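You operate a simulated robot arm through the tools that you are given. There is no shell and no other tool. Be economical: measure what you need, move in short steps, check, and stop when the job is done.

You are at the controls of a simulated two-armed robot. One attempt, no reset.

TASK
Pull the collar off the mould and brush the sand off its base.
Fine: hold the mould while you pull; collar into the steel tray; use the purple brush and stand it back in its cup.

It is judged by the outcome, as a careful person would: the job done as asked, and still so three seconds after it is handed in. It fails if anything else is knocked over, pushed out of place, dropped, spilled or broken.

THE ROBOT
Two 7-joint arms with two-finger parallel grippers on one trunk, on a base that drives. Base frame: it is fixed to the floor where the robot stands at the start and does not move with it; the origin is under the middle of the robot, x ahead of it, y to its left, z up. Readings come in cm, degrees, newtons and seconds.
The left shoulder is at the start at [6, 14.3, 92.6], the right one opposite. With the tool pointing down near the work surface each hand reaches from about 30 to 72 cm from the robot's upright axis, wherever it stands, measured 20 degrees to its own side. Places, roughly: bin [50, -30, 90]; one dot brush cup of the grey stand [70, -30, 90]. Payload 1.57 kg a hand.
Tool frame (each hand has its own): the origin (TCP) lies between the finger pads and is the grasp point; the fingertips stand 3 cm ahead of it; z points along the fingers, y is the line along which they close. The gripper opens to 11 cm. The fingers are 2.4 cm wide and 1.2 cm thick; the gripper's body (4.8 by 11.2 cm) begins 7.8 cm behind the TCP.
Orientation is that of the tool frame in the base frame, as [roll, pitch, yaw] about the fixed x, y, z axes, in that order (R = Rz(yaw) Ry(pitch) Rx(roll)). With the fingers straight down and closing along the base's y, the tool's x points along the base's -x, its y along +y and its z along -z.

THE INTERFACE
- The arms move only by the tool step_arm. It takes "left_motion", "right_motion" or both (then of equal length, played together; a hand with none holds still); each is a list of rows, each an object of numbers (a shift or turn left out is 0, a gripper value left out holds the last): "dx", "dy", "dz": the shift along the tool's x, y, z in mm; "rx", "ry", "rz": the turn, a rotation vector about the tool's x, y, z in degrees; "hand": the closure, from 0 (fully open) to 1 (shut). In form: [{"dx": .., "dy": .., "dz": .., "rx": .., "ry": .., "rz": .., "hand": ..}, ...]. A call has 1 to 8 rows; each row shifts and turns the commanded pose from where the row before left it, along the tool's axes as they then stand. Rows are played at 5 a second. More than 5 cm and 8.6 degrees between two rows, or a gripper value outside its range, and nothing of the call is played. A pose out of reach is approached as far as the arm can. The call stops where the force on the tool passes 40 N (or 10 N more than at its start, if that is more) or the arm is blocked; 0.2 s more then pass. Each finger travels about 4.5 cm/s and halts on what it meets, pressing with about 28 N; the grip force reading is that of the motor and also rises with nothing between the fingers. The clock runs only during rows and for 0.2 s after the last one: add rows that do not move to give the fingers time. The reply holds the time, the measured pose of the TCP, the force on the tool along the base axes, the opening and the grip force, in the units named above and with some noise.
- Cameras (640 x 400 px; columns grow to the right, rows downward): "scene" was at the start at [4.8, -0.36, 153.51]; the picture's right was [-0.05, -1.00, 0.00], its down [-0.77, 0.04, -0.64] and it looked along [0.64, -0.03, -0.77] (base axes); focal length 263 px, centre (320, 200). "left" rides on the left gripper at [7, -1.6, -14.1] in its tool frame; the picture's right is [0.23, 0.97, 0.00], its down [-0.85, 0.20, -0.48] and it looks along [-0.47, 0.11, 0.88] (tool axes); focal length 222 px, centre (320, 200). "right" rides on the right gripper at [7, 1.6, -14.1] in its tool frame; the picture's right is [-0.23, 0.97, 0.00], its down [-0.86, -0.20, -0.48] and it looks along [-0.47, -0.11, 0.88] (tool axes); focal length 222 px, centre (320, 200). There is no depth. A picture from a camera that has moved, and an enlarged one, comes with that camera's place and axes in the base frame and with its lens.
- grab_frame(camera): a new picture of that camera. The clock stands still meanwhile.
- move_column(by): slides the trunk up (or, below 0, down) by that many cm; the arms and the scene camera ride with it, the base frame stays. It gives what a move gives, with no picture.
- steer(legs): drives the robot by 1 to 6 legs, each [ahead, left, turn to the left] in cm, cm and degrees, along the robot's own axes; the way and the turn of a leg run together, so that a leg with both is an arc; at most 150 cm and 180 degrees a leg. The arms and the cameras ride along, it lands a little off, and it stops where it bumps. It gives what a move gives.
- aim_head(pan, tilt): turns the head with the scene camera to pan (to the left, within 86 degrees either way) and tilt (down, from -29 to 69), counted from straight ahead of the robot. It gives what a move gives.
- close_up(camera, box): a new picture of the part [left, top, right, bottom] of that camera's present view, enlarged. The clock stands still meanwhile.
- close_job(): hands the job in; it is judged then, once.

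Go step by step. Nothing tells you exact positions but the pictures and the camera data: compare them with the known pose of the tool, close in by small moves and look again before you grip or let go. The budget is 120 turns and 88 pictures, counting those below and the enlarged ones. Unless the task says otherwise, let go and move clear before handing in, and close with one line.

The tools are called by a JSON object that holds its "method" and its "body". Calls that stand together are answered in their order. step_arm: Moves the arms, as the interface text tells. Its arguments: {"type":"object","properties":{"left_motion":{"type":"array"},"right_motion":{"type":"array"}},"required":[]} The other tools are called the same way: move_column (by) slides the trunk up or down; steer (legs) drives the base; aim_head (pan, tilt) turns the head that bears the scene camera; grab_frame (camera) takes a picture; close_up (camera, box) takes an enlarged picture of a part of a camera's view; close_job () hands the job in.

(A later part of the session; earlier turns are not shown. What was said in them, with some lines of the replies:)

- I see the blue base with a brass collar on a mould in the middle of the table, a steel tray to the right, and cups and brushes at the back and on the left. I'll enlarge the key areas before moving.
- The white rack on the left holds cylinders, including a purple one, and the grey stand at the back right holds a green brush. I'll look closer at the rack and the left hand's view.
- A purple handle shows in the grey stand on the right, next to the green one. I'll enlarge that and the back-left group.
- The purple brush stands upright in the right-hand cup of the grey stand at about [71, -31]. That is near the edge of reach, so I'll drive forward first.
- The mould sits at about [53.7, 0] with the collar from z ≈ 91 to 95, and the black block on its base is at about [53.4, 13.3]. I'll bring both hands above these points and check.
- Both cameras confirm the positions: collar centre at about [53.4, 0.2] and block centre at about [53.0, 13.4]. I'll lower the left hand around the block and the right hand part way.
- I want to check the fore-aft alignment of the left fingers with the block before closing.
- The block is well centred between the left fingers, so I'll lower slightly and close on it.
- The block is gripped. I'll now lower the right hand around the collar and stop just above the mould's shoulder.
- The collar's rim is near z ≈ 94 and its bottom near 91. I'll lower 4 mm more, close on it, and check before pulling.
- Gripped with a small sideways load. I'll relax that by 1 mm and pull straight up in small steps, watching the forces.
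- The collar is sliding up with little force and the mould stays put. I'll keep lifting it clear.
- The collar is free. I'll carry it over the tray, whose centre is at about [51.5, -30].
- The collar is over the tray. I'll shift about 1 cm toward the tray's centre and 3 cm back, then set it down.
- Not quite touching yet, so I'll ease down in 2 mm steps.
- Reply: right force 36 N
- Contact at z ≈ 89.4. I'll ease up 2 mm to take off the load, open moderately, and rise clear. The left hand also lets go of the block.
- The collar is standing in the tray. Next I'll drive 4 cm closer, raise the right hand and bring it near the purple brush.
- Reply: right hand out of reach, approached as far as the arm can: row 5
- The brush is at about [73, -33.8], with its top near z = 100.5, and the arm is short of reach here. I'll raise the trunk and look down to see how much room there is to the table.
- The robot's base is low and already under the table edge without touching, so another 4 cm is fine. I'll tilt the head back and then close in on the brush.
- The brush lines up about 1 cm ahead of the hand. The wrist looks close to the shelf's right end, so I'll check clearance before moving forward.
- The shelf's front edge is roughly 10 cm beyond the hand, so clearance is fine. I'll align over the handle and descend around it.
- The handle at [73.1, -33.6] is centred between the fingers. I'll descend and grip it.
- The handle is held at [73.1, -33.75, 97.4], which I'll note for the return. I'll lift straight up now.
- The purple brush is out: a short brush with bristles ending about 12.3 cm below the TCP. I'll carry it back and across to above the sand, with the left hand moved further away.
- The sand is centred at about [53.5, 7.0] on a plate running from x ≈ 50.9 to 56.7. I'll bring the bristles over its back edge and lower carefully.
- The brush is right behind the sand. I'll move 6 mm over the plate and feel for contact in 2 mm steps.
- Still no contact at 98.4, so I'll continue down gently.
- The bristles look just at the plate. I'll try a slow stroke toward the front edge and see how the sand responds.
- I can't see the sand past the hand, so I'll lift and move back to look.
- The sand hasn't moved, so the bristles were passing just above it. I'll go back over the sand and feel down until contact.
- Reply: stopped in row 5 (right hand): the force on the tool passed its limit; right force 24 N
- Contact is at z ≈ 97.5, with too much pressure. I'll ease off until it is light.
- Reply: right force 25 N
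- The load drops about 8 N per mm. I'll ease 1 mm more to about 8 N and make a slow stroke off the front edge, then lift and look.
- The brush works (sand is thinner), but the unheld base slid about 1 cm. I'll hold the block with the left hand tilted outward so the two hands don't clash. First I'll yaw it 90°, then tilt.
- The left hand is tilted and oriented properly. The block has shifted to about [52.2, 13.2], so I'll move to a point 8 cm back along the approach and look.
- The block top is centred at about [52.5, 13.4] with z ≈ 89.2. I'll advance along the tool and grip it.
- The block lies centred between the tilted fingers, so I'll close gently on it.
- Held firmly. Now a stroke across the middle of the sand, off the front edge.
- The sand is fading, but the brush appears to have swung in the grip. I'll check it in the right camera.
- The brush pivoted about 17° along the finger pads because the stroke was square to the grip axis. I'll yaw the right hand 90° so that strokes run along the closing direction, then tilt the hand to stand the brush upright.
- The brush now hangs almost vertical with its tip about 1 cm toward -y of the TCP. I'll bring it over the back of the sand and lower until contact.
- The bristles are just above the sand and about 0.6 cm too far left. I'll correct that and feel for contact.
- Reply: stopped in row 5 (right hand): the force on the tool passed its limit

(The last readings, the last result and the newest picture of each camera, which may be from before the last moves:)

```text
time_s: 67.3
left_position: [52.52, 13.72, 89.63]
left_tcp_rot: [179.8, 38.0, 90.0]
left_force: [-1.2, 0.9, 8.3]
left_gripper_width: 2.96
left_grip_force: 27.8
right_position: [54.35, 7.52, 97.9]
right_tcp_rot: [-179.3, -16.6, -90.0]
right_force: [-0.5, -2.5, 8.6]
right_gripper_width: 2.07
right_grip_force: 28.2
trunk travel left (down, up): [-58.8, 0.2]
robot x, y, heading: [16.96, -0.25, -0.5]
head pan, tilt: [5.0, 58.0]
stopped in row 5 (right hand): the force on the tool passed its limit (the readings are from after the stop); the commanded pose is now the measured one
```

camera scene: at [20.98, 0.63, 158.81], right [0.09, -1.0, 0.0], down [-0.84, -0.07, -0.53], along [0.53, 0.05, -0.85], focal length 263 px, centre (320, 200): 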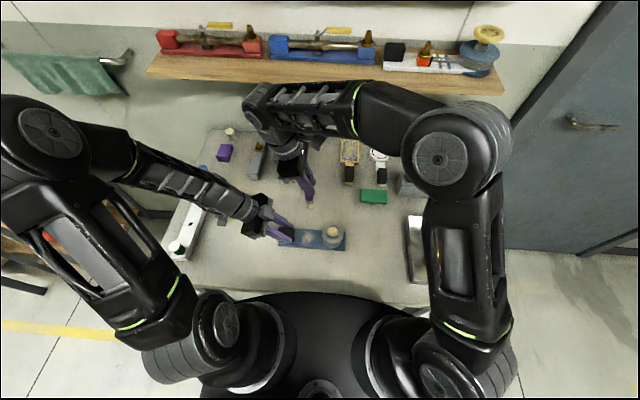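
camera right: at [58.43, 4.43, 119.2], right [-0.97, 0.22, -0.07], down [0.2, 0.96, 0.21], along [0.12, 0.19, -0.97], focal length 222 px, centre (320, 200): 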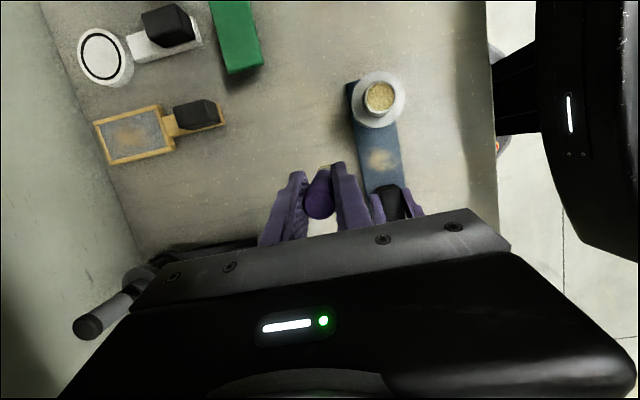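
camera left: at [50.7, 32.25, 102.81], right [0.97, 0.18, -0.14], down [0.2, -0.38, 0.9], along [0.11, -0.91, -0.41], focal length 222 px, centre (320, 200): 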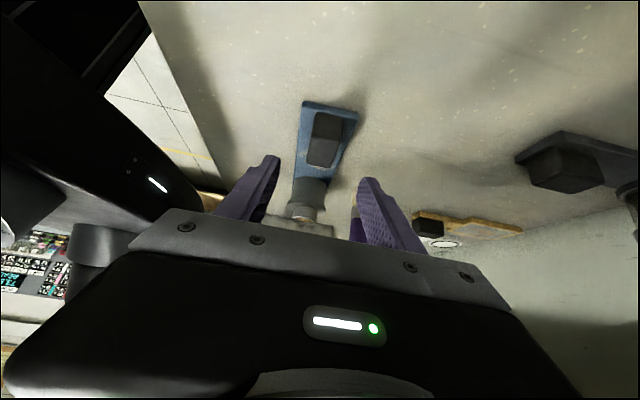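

Contact at z ≈ 97.9 with about 8 N. I'll stroke off the front edge, then repeat to either side.

{"method": "step_arm", "body": {"right_motion": [{"dy": 10}, {"dy": 10}, {"dy": 10}, {"dy": 10}, {"dy": 10}, {"dy": 10}, {"dz": -15}]}}

{"method": "step_arm", "body": {"right_motion": [{"dy": -32, "dx": 12, "dz": 3.6}, {"dy": -30}, {"dz": 15}, {"dy": 12}, {"dy": 12}, {"dy": 12}, {"dy": 12}, {"dy": 12}]}}

{"method": "step_arm", "body": {"right_motion": [{"dz": -20}, {"dy": -30}, {"dy": -40}, {"dy": -30}, {}]}}

{"method": "close_up", "body": {"camera": "scene", "box": [240, 185, 360, 260]}}

```text
time_s: 68.9
left_position: [52.6, 13.68, 89.57]
left_tcp_rot: [179.8, 38.0, 90.0]
left_force: [-2.3, 1.2, 18.6]
left_gripper_width: 2.99
left_grip_force: 27.9
right_position: [48.17, 8.09, 98.98]
right_tcp_rot: [-179.5, -16.8, -90.0]
right_force: [0.0, 0.6, -1.2]
right_gripper_width: 2.06
right_grip_force: 28.1
trunk travel left (down, up): [-58.8, 0.2]
robot x, y, heading: [16.9, -0.4, 0.4]
head pan, tilt: [5.0, 58.0]
```

```text
time_s: 70.7
left_position: [52.52, 13.79, 89.53]
left_tcp_rot: [179.8, 37.9, 90.1]
left_force: [-2.4, -0.9, 17.2]
left_gripper_width: 3.0
left_grip_force: 28.4
right_position: [48.4, 6.44, 97.72]
right_tcp_rot: [-179.3, -16.6, -90.1]
right_force: [4.4, 0.6, 7.1]
right_gripper_width: 2.08
right_grip_force: 28.1
trunk travel left (down, up): [-58.8, 0.2]
robot x, y, heading: [17.0, 0.23, -0.0]
head pan, tilt: [5.0, 58.0]
```

```text
time_s: 71.9
left_position: [52.43, 13.7, 89.66]
left_tcp_rot: [179.9, 37.8, 90.1]
left_force: [-0.1, -1.6, 16.2]
left_gripper_width: 2.98
left_grip_force: 27.9
right_position: [58.39, 7.05, 99.84]
right_tcp_rot: [-179.4, -16.7, -90.2]
right_force: [0.5, -0.6, -0.1]
right_gripper_width: 2.05
right_grip_force: 27.9
trunk travel left (down, up): [-58.8, 0.2]
robot x, y, heading: [17.4, -0.21, 0.1]
head pan, tilt: [5.0, 58.0]
```

```text
5.33 times, centred on (300, 222) of scene
camera zoom: at [20.88, 0.59, 158.82], right [0.09, -1.0, 0.0], down [-0.84, -0.07, -0.53], along [0.53, 0.05, -0.85], focal length 1402 px, centre (427, 80)
```

zoom: 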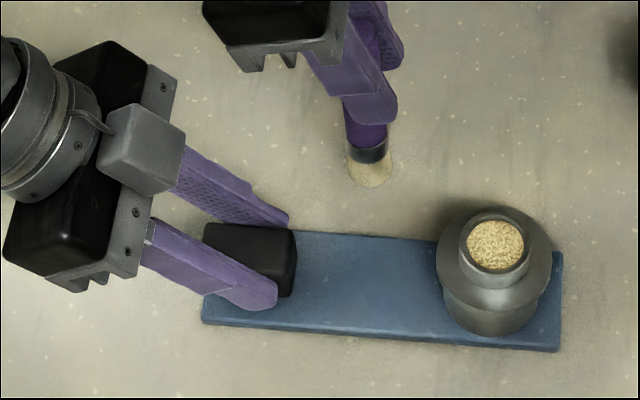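

The plate is clean. I'll release the left hand and back it out along its axis while the right hand lifts the brush and heads toward the stand.

{"method": "step_arm", "body": {"left_motion": [{"hand": 0.5}, {}, {}, {"dz": -20}, {"dz": -45}, {"dz": -45}, {"dz": -45}, {}], "right_motion": [{"dz": -38, "dx": 11.6}, {"dz": -38, "dx": 11.6}, {"dy": -25}, {}, {}, {}, {}, {}]}}

{"method": "step_arm", "body": {"right_motion": [{"dx": 43, "dz": 13}, {"dx": 43, "dz": 13}, {"dx": 43, "dz": 13}, {"dx": 43, "dz": 13}, {"dx": 43, "dz": 13}, {"dx": 43, "dz": 13}, {"dx": 43, "dz": 13}, {"dx": 43, "dz": 13}]}}

{"method": "aim_head", "body": {"pan": -15, "tilt": 52}}

{"method": "grab_frame", "body": {"camera": "scene"}}

```text
time_s: 73.7
left_position: [52.75, 23.26, 101.74]
left_tcp_rot: [180.0, 37.9, 90.2]
left_force: [-1.3, -0.4, -0.8]
left_gripper_width: 5.5
left_grip_force: 0.0
right_position: [61.03, 7.01, 107.69]
right_tcp_rot: [-179.4, -16.6, -90.1]
right_force: [-0.3, 0.2, -0.4]
right_gripper_width: 2.06
right_grip_force: 28.4
trunk travel left (down, up): [-58.8, 0.2]
robot x, y, heading: [17.02, 0.1, 0.1]
head pan, tilt: [5.0, 58.0]
```

```text
time_s: 75.5
left_position: [52.55, 23.06, 101.73]
left_tcp_rot: [180.0, 37.8, 90.1]
left_force: [-0.2, 0.2, -0.7]
left_gripper_width: 5.49
left_grip_force: 0.1
right_position: [61.01, -29.15, 107.63]
right_tcp_rot: [-179.4, -16.7, -90.2]
right_force: [0.1, -0.7, -0.1]
right_gripper_width: 2.04
right_grip_force: 27.7
trunk travel left (down, up): [-58.8, 0.2]
robot x, y, heading: [17.01, 0.35, 0.3]
head pan, tilt: [5.0, 58.0]
```

```text
time_s: 76.3
left_position: [52.75, 23.23, 101.66]
left_tcp_rot: [180.0, 37.8, 90.1]
left_force: [-0.6, 0.1, 0.1]
left_gripper_width: 5.49
left_grip_force: 0.1
right_position: [61.1, -28.88, 107.7]
right_tcp_rot: [-179.4, -16.6, -90.1]
right_force: [-0.2, 0.0, -0.4]
right_gripper_width: 2.06
right_grip_force: 27.9
trunk travel left (down, up): [-58.8, 0.2]
robot x, y, heading: [16.78, 0.21, 0.3]
head pan, tilt: [-15.0, 52.0]
```

```text
14 pictures are left
camera scene: at [21.39, -1.92, 159.57], right [-0.26, -0.97, 0.0], down [-0.76, 0.2, -0.62], along [0.59, -0.16, -0.79], focal length 263 px, centre (320, 200)
```

scene: 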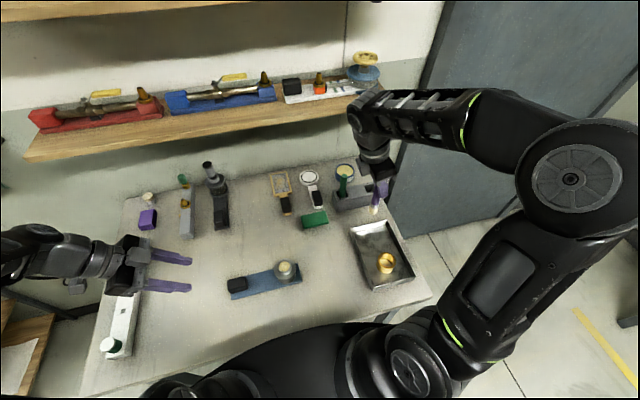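

The mould stands clean and upright, the collar is in the tray, and the brush is near the stand. I'll move on to y ≈ -33.4 and ahead to x ≈ 69, then check with the right camera.

{"method": "step_arm", "body": {"right_motion": [{"dx": 41, "dz": 12.5}, {"dy": -40, "dz": -9.5, "dx": 2.9}, {"dy": -40}, {}]}}

{"method": "grab_frame", "body": {"camera": "right"}}

{"method": "close_up", "body": {"camera": "scene", "box": [300, 60, 440, 220]}}

```text
time_s: 77.3
left_position: [52.64, 23.3, 101.71]
left_tcp_rot: [179.9, 37.9, 90.1]
left_force: [0.7, -1.3, -0.3]
left_gripper_width: 5.52
left_grip_force: 0.0
right_position: [69.11, -33.18, 108.9]
right_tcp_rot: [-179.4, -16.7, -90.1]
right_force: [-0.7, 0.6, -0.4]
right_gripper_width: 2.06
right_grip_force: 28.1
trunk travel left (down, up): [-58.8, 0.2]
robot x, y, heading: [17.27, 0.31, -0.1]
head pan, tilt: [-15.0, 52.0]
```

```text
13 pictures are left
camera right: at [67.28, -35.92, 124.48], right [-0.97, 0.22, -0.08], down [0.2, 0.96, 0.21], along [0.12, 0.19, -0.97], focal length 222 px, centre (320, 200)
```

right: 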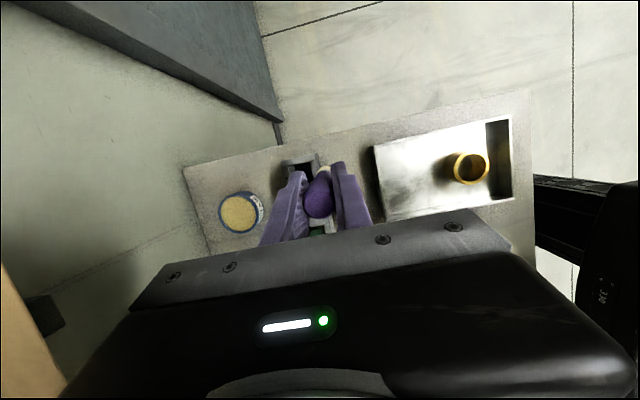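

```text
2.50 times, centred on (370, 140) of scene
camera zoom: at [21.33, -1.88, 159.57], right [-0.26, -0.97, 0.0], down [-0.76, 0.2, -0.62], along [0.6, -0.16, -0.79], focal length 657 px, centre (195, 350)
```

zoom: 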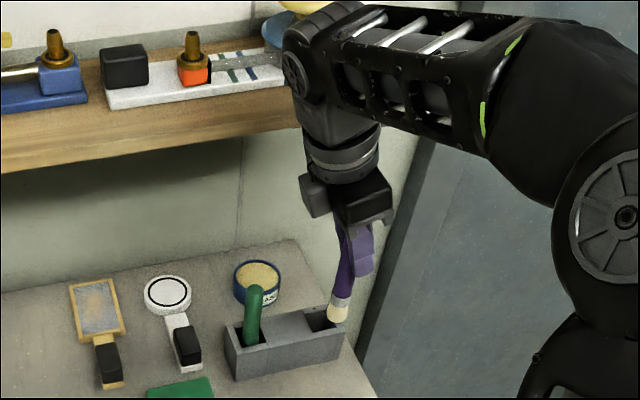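

The brush hangs nearly vertical and clears everything. I'll enlarge the right view to place the cup opening relative to the bristles.

{"method": "close_up", "body": {"camera": "right", "box": [250, 130, 390, 240]}}

{"method": "close_up", "body": {"camera": "scene", "box": [340, 150, 400, 220]}}

```text
3.64 times, centred on (320, 185) of right
camera zoom: at [67.28, -35.92, 124.48], right [-0.97, 0.22, -0.08], down [0.2, 0.96, 0.21], along [0.12, 0.19, -0.97], focal length 808 px, centre (320, 254)
```

zoom: 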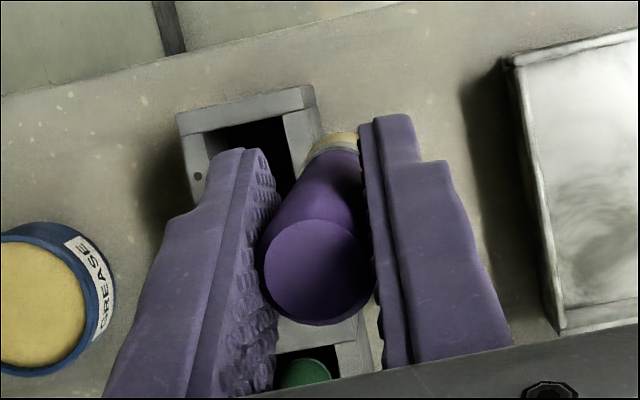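

```text
5.71 times, centred on (370, 185) of scene
camera zoom: at [21.33, -1.88, 159.57], right [-0.26, -0.97, 0.0], down [-0.76, 0.2, -0.62], along [0.6, -0.16, -0.79], focal length 1502 px, centre (34, 286)
```

zoom: 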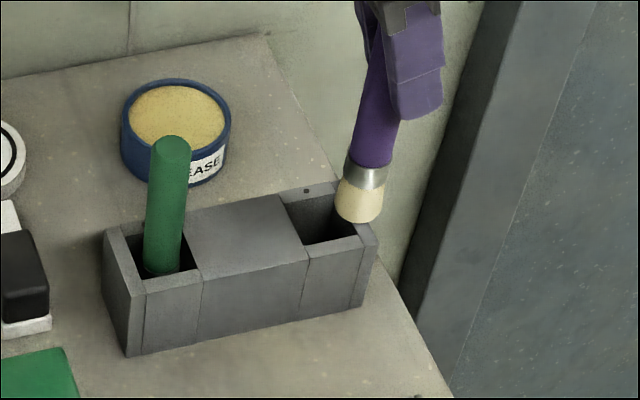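

The cup opening (the one-dot cup) is centred at about [73.4, -33.7], and the bristle tip is at about [69.6, -34.0]. I'll shift forward 3.8 cm, then check alignment before inserting.

{"method": "step_arm", "body": {"right_motion": [{"dy": -38, "dx": -2.9, "dz": -0.9}, {"dz": 19, "dx": -5.8}, {}]}}

{"method": "close_up", "body": {"camera": "right", "box": [250, 110, 390, 220]}}

{"method": "close_up", "body": {"camera": "scene", "box": [340, 150, 400, 220]}}

```text
time_s: 78.1
left_position: [52.71, 23.25, 101.67]
left_tcp_rot: [-180.0, 37.9, 90.0]
left_force: [-0.4, -0.4, 0.3]
left_gripper_width: 5.51
left_grip_force: 0.0
right_position: [72.79, -32.95, 106.77]
right_tcp_rot: [-179.4, -16.7, -90.1]
right_force: [-0.4, 0.6, -0.1]
right_gripper_width: 2.09
right_grip_force: 27.9
trunk travel left (down, up): [-58.8, 0.2]
robot x, y, heading: [16.97, -0.25, -0.2]
head pan, tilt: [-15.0, 52.0]
```

```text
3.64 times, centred on (320, 165) of right
camera zoom: at [71.02, -35.66, 122.46], right [-0.97, 0.22, -0.07], down [0.2, 0.96, 0.21], along [0.12, 0.19, -0.97], focal length 808 px, centre (320, 327)
```

zoom: 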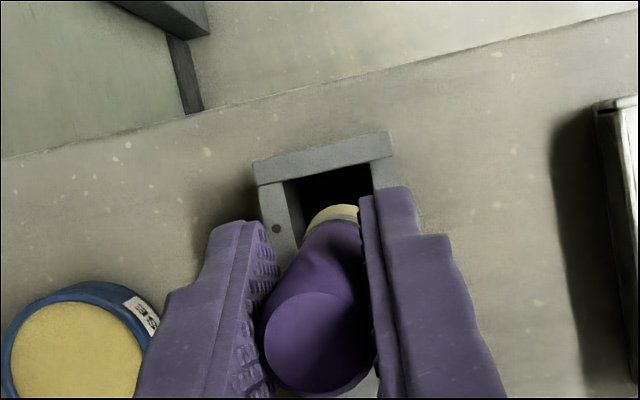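

```text
5.71 times, centred on (370, 185) of scene
camera zoom: at [21.45, -1.89, 159.57], right [-0.26, -0.97, 0.0], down [-0.76, 0.2, -0.62], along [0.59, -0.16, -0.79], focal length 1502 px, centre (34, 286)
```

zoom: 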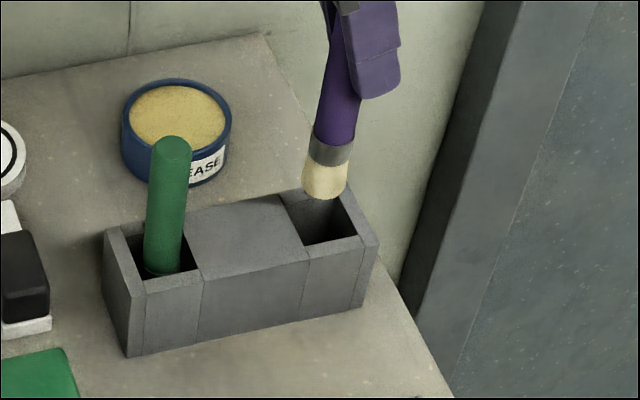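

Both views show the bristles directly over the middle of the cup. I'll lower in 2 cm steps.

{"method": "step_arm", "body": {"right_motion": [{"dz": 19.1, "dx": -5.8}, {"dz": 19.1, "dx": -5.8}, {}]}}

{"method": "close_up", "body": {"camera": "scene", "box": [340, 150, 400, 220]}}

```text
time_s: 78.9
left_position: [52.59, 23.38, 101.77]
left_tcp_rot: [179.9, 38.0, 90.1]
left_force: [-0.9, 0.5, -0.7]
left_gripper_width: 5.51
left_grip_force: 0.1
right_position: [72.87, -32.91, 103.05]
right_tcp_rot: [-179.2, -16.9, -90.1]
right_force: [-0.1, -0.8, 17.9]
right_gripper_width: 2.06
right_grip_force: 27.6
trunk travel left (down, up): [-58.8, 0.2]
robot x, y, heading: [17.01, -0.04, -0.2]
head pan, tilt: [-15.0, 52.0]
```

```text
5.71 times, centred on (370, 185) of scene
camera zoom: at [21.23, -1.82, 159.61], right [-0.26, -0.97, 0.0], down [-0.76, 0.2, -0.62], along [0.6, -0.16, -0.79], focal length 1502 px, centre (34, 286)
```

zoom: 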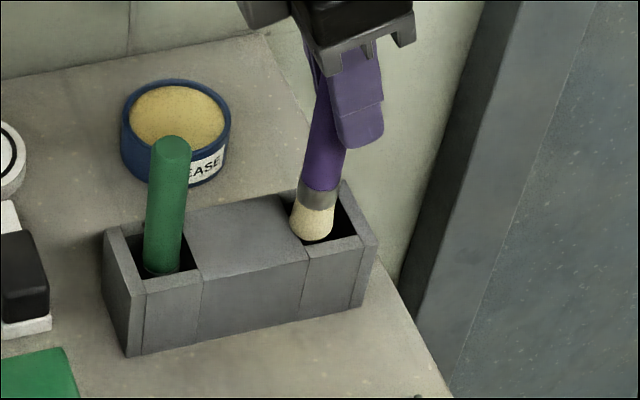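

The bristles landed on the left wall of the cup: the tip is about 0.9 cm too far toward +y. I'll lift, shift, and try again.

{"method": "step_arm", "body": {"right_motion": [{"dz": -15, "dx": 4.6}, {"dx": 8.6, "dz": 2.6, "dy": -4}, {"dz": 9.5, "dx": -2.9}, {}]}}

{"method": "close_up", "body": {"camera": "scene", "box": [340, 150, 400, 220]}}

{"method": "close_up", "body": {"camera": "right", "box": [250, 110, 390, 220]}}

```text
time_s: 79.9
left_position: [52.65, 23.31, 101.67]
left_tcp_rot: [180.0, 38.0, 90.1]
left_force: [-1.0, -0.6, -0.1]
left_gripper_width: 5.5
left_grip_force: 0.1
right_position: [73.23, -33.9, 103.37]
right_tcp_rot: [-179.5, -16.8, -90.1]
right_force: [0.1, -0.3, -0.1]
right_gripper_width: 2.04
right_grip_force: 28.6
trunk travel left (down, up): [-58.8, 0.2]
robot x, y, heading: [16.85, 0.1, -0.3]
head pan, tilt: [-15.0, 52.0]
```

```text
5.71 times, centred on (370, 185) of scene
camera zoom: at [21.41, -1.93, 159.57], right [-0.26, -0.97, 0.0], down [-0.76, 0.2, -0.62], along [0.59, -0.16, -0.79], focal length 1502 px, centre (34, 286)
```

zoom: 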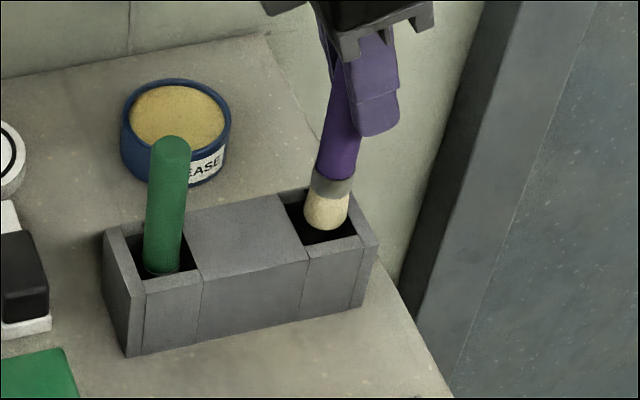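

```text
3.64 times, centred on (320, 165) of right
camera zoom: at [71.45, -36.57, 118.94], right [-0.97, 0.22, -0.07], down [0.2, 0.96, 0.21], along [0.12, 0.19, -0.97], focal length 808 px, centre (320, 327)
```

zoom: 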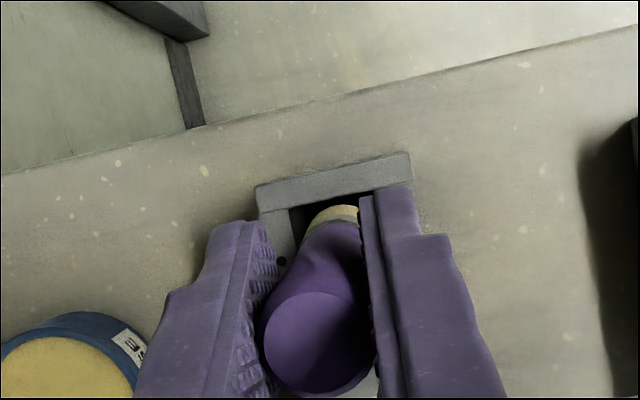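

The bristles now sit within the opening in both views, slightly close to the right-hand wall. I'll nudge 2 mm back and lower slowly.

{"method": "step_arm", "body": {"right_motion": [{"dx": -1.9, "dz": -0.6}, {"dz": 9.6, "dx": -2.9}, {"dz": 4.8, "dx": -1.5}, {}]}}

```text
time_s: 80.9
left_position: [52.63, 23.25, 101.74]
left_tcp_rot: [180.0, 37.9, 90.0]
left_force: [0.3, -0.3, -0.5]
left_gripper_width: 5.5
left_grip_force: 0.0
right_position: [73.27, -33.64, 101.78]
right_tcp_rot: [-179.4, -16.7, -90.1]
right_force: [0.1, 0.0, 0.2]
right_gripper_width: 2.06
right_grip_force: 28.2
trunk travel left (down, up): [-58.8, 0.2]
robot x, y, heading: [17.12, 0.37, 0.2]
head pan, tilt: [-15.0, 52.0]
```

The brush is entering the cup with no contact force, so I'll continue down.

{"method": "step_arm", "body": {"right_motion": [{"dz": 9.6, "dx": -2.9}, {"dz": 9.6, "dx": -2.9}, {"dz": 9.6, "dx": -2.9}, {}]}}

{"method": "close_up", "body": {"camera": "scene", "box": [330, 130, 410, 220]}}

```text
time_s: 81.9
left_position: [52.68, 23.13, 101.69]
left_tcp_rot: [180.0, 37.9, 90.1]
left_force: [-0.5, -0.3, 0.4]
left_gripper_width: 5.48
left_grip_force: 0.0
right_position: [73.27, -33.55, 98.89]
right_tcp_rot: [-179.4, -16.7, -90.1]
right_force: [0.1, 1.2, -0.2]
right_gripper_width: 2.06
right_grip_force: 27.7
trunk travel left (down, up): [-58.8, 0.2]
robot x, y, heading: [17.29, 0.15, -0.2]
head pan, tilt: [-15.0, 52.0]
```

```text
4.44 times, centred on (370, 175) of scene
camera zoom: at [21.39, -1.91, 159.57], right [-0.26, -0.97, 0.0], down [-0.76, 0.2, -0.62], along [0.59, -0.16, -0.79], focal length 1168 px, centre (98, 311)
```

zoom: 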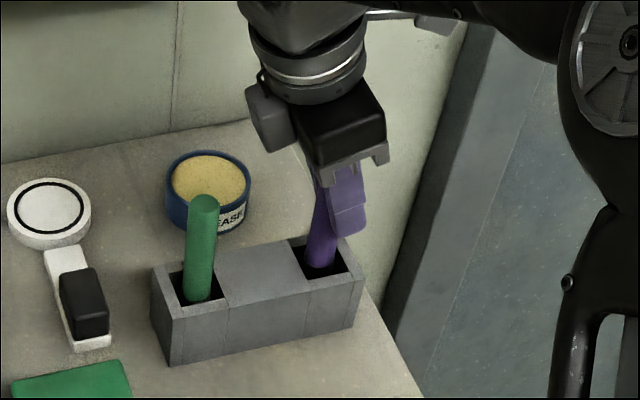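

{"method": "step_arm", "body": {"right_motion": [{"dz": 3.8, "dx": -1.2}, {"dz": 2.9, "dx": -0.9}, {"dz": 1.9, "dx": -0.6}, {}]}}

```text
time_s: 82.9
left_position: [52.52, 23.25, 101.78]
left_tcp_rot: [179.9, 37.9, 90.0]
left_force: [-0.2, 0.0, 0.1]
left_gripper_width: 5.5
left_grip_force: 0.0
right_position: [73.23, -33.6, 98.07]
right_tcp_rot: [-179.4, -16.8, -90.1]
right_force: [-2.2, 0.3, 3.7]
right_gripper_width: 2.04
right_grip_force: 27.9
trunk travel left (down, up): [-58.8, 0.2]
robot x, y, heading: [16.92, 0.18, 0.1]
head pan, tilt: [-15.0, 52.0]
```

The brush is touching the cup floor lightly. I'll open the fingers and rise straight up, clear of the handle.

{"method": "step_arm", "body": {"right_motion": [{"hand": 0.6}, {}, {}, {"dz": -28, "dx": 8.7}, {"dz": -38, "dx": 11.6}, {"dz": -38, "dx": 11.6}, {}]}}

{"method": "close_up", "body": {"camera": "scene", "box": [330, 130, 410, 220]}}

```text
time_s: 84.5
left_position: [52.71, 23.21, 101.72]
left_tcp_rot: [-180.0, 38.0, 90.2]
left_force: [-0.1, 0.5, 0.1]
left_gripper_width: 5.48
left_grip_force: 0.2
right_position: [73.3, -33.72, 108.66]
right_tcp_rot: [-179.4, -16.6, -90.2]
right_force: [-0.2, -0.2, 0.5]
right_gripper_width: 4.4
right_grip_force: 0.1
trunk travel left (down, up): [-58.8, 0.2]
robot x, y, heading: [17.13, -0.05, 0.3]
head pan, tilt: [-15.0, 52.0]
```

```text
4.44 times, centred on (370, 175) of scene
camera zoom: at [21.44, -1.93, 159.56], right [-0.26, -0.97, 0.0], down [-0.76, 0.2, -0.62], along [0.59, -0.16, -0.79], focal length 1168 px, centre (98, 311)
```

zoom: 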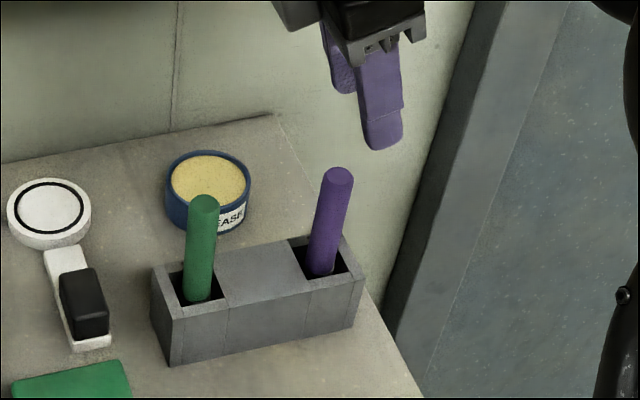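

The brush stands back in its one-dot cup. I'll withdraw the right hand and do a final check of the plate.

{"method": "step_arm", "body": {"right_motion": [{"dz": -19, "dx": 5.8}, {"dy": 45}, {"dy": 45}, {"dy": 30}, {}]}}

{"method": "close_up", "body": {"camera": "scene", "box": [200, 160, 420, 300]}}

{"method": "close_up", "body": {"camera": "scene", "box": [215, 245, 311, 305]}}

```text
time_s: 85.7
left_position: [52.74, 23.18, 101.83]
left_tcp_rot: [179.9, 37.9, 90.2]
left_force: [-0.7, -0.4, 0.1]
left_gripper_width: 5.51
left_grip_force: 0.1
right_position: [61.31, -33.56, 110.56]
right_tcp_rot: [-179.4, -16.6, -90.0]
right_force: [-0.2, -0.1, -0.5]
right_gripper_width: 4.4
right_grip_force: 0.1
trunk travel left (down, up): [-58.8, 0.2]
robot x, y, heading: [17.16, -0.13, 0.0]
head pan, tilt: [-15.0, 52.0]
```

```text
2.86 times, centred on (310, 230) of scene
camera zoom: at [21.46, -1.91, 159.56], right [-0.26, -0.97, 0.0], down [-0.76, 0.2, -0.62], along [0.59, -0.16, -0.79], focal length 751 px, centre (349, 114)
```

zoom: 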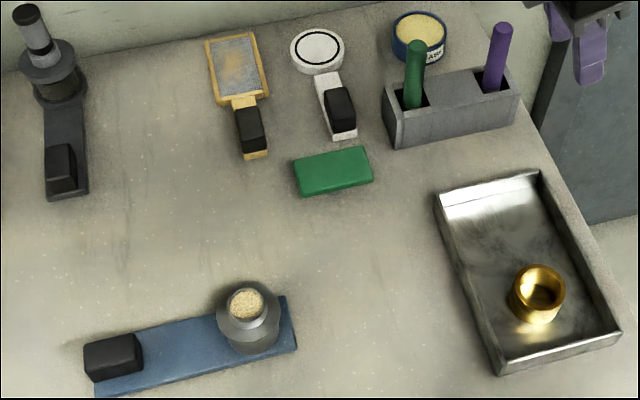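

```text
6.67 times, centred on (263, 275) of scene
camera zoom: at [21.46, -1.91, 159.56], right [-0.26, -0.97, 0.0], down [-0.76, 0.2, -0.62], along [0.59, -0.16, -0.79], focal length 1753 px, centre (700, -300)
```

zoom: 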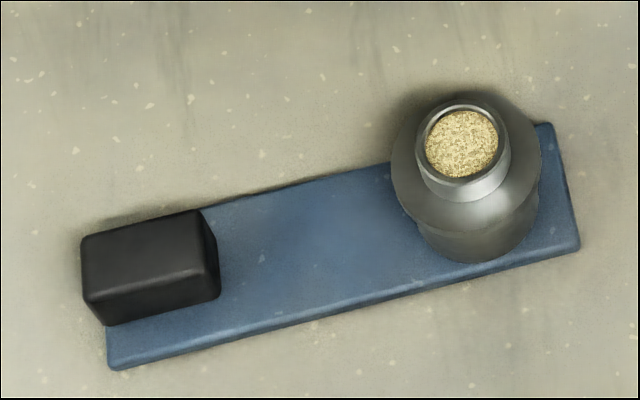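

The base is clean, the collar stands in the tray, the purple brush is back in its cup, and both hands are clear, so I'm handing in.

{"method": "close_job", "body": {}}

```text
The job is handed in.
```

The job is done and handed in: the collar is off and in the steel tray, the mould's base is brushed clean, and the purple brush is back in its one-dot cup. During the first brushing stroke the base was not held and slid about 1 cm towards the robot; I held it for the rest.
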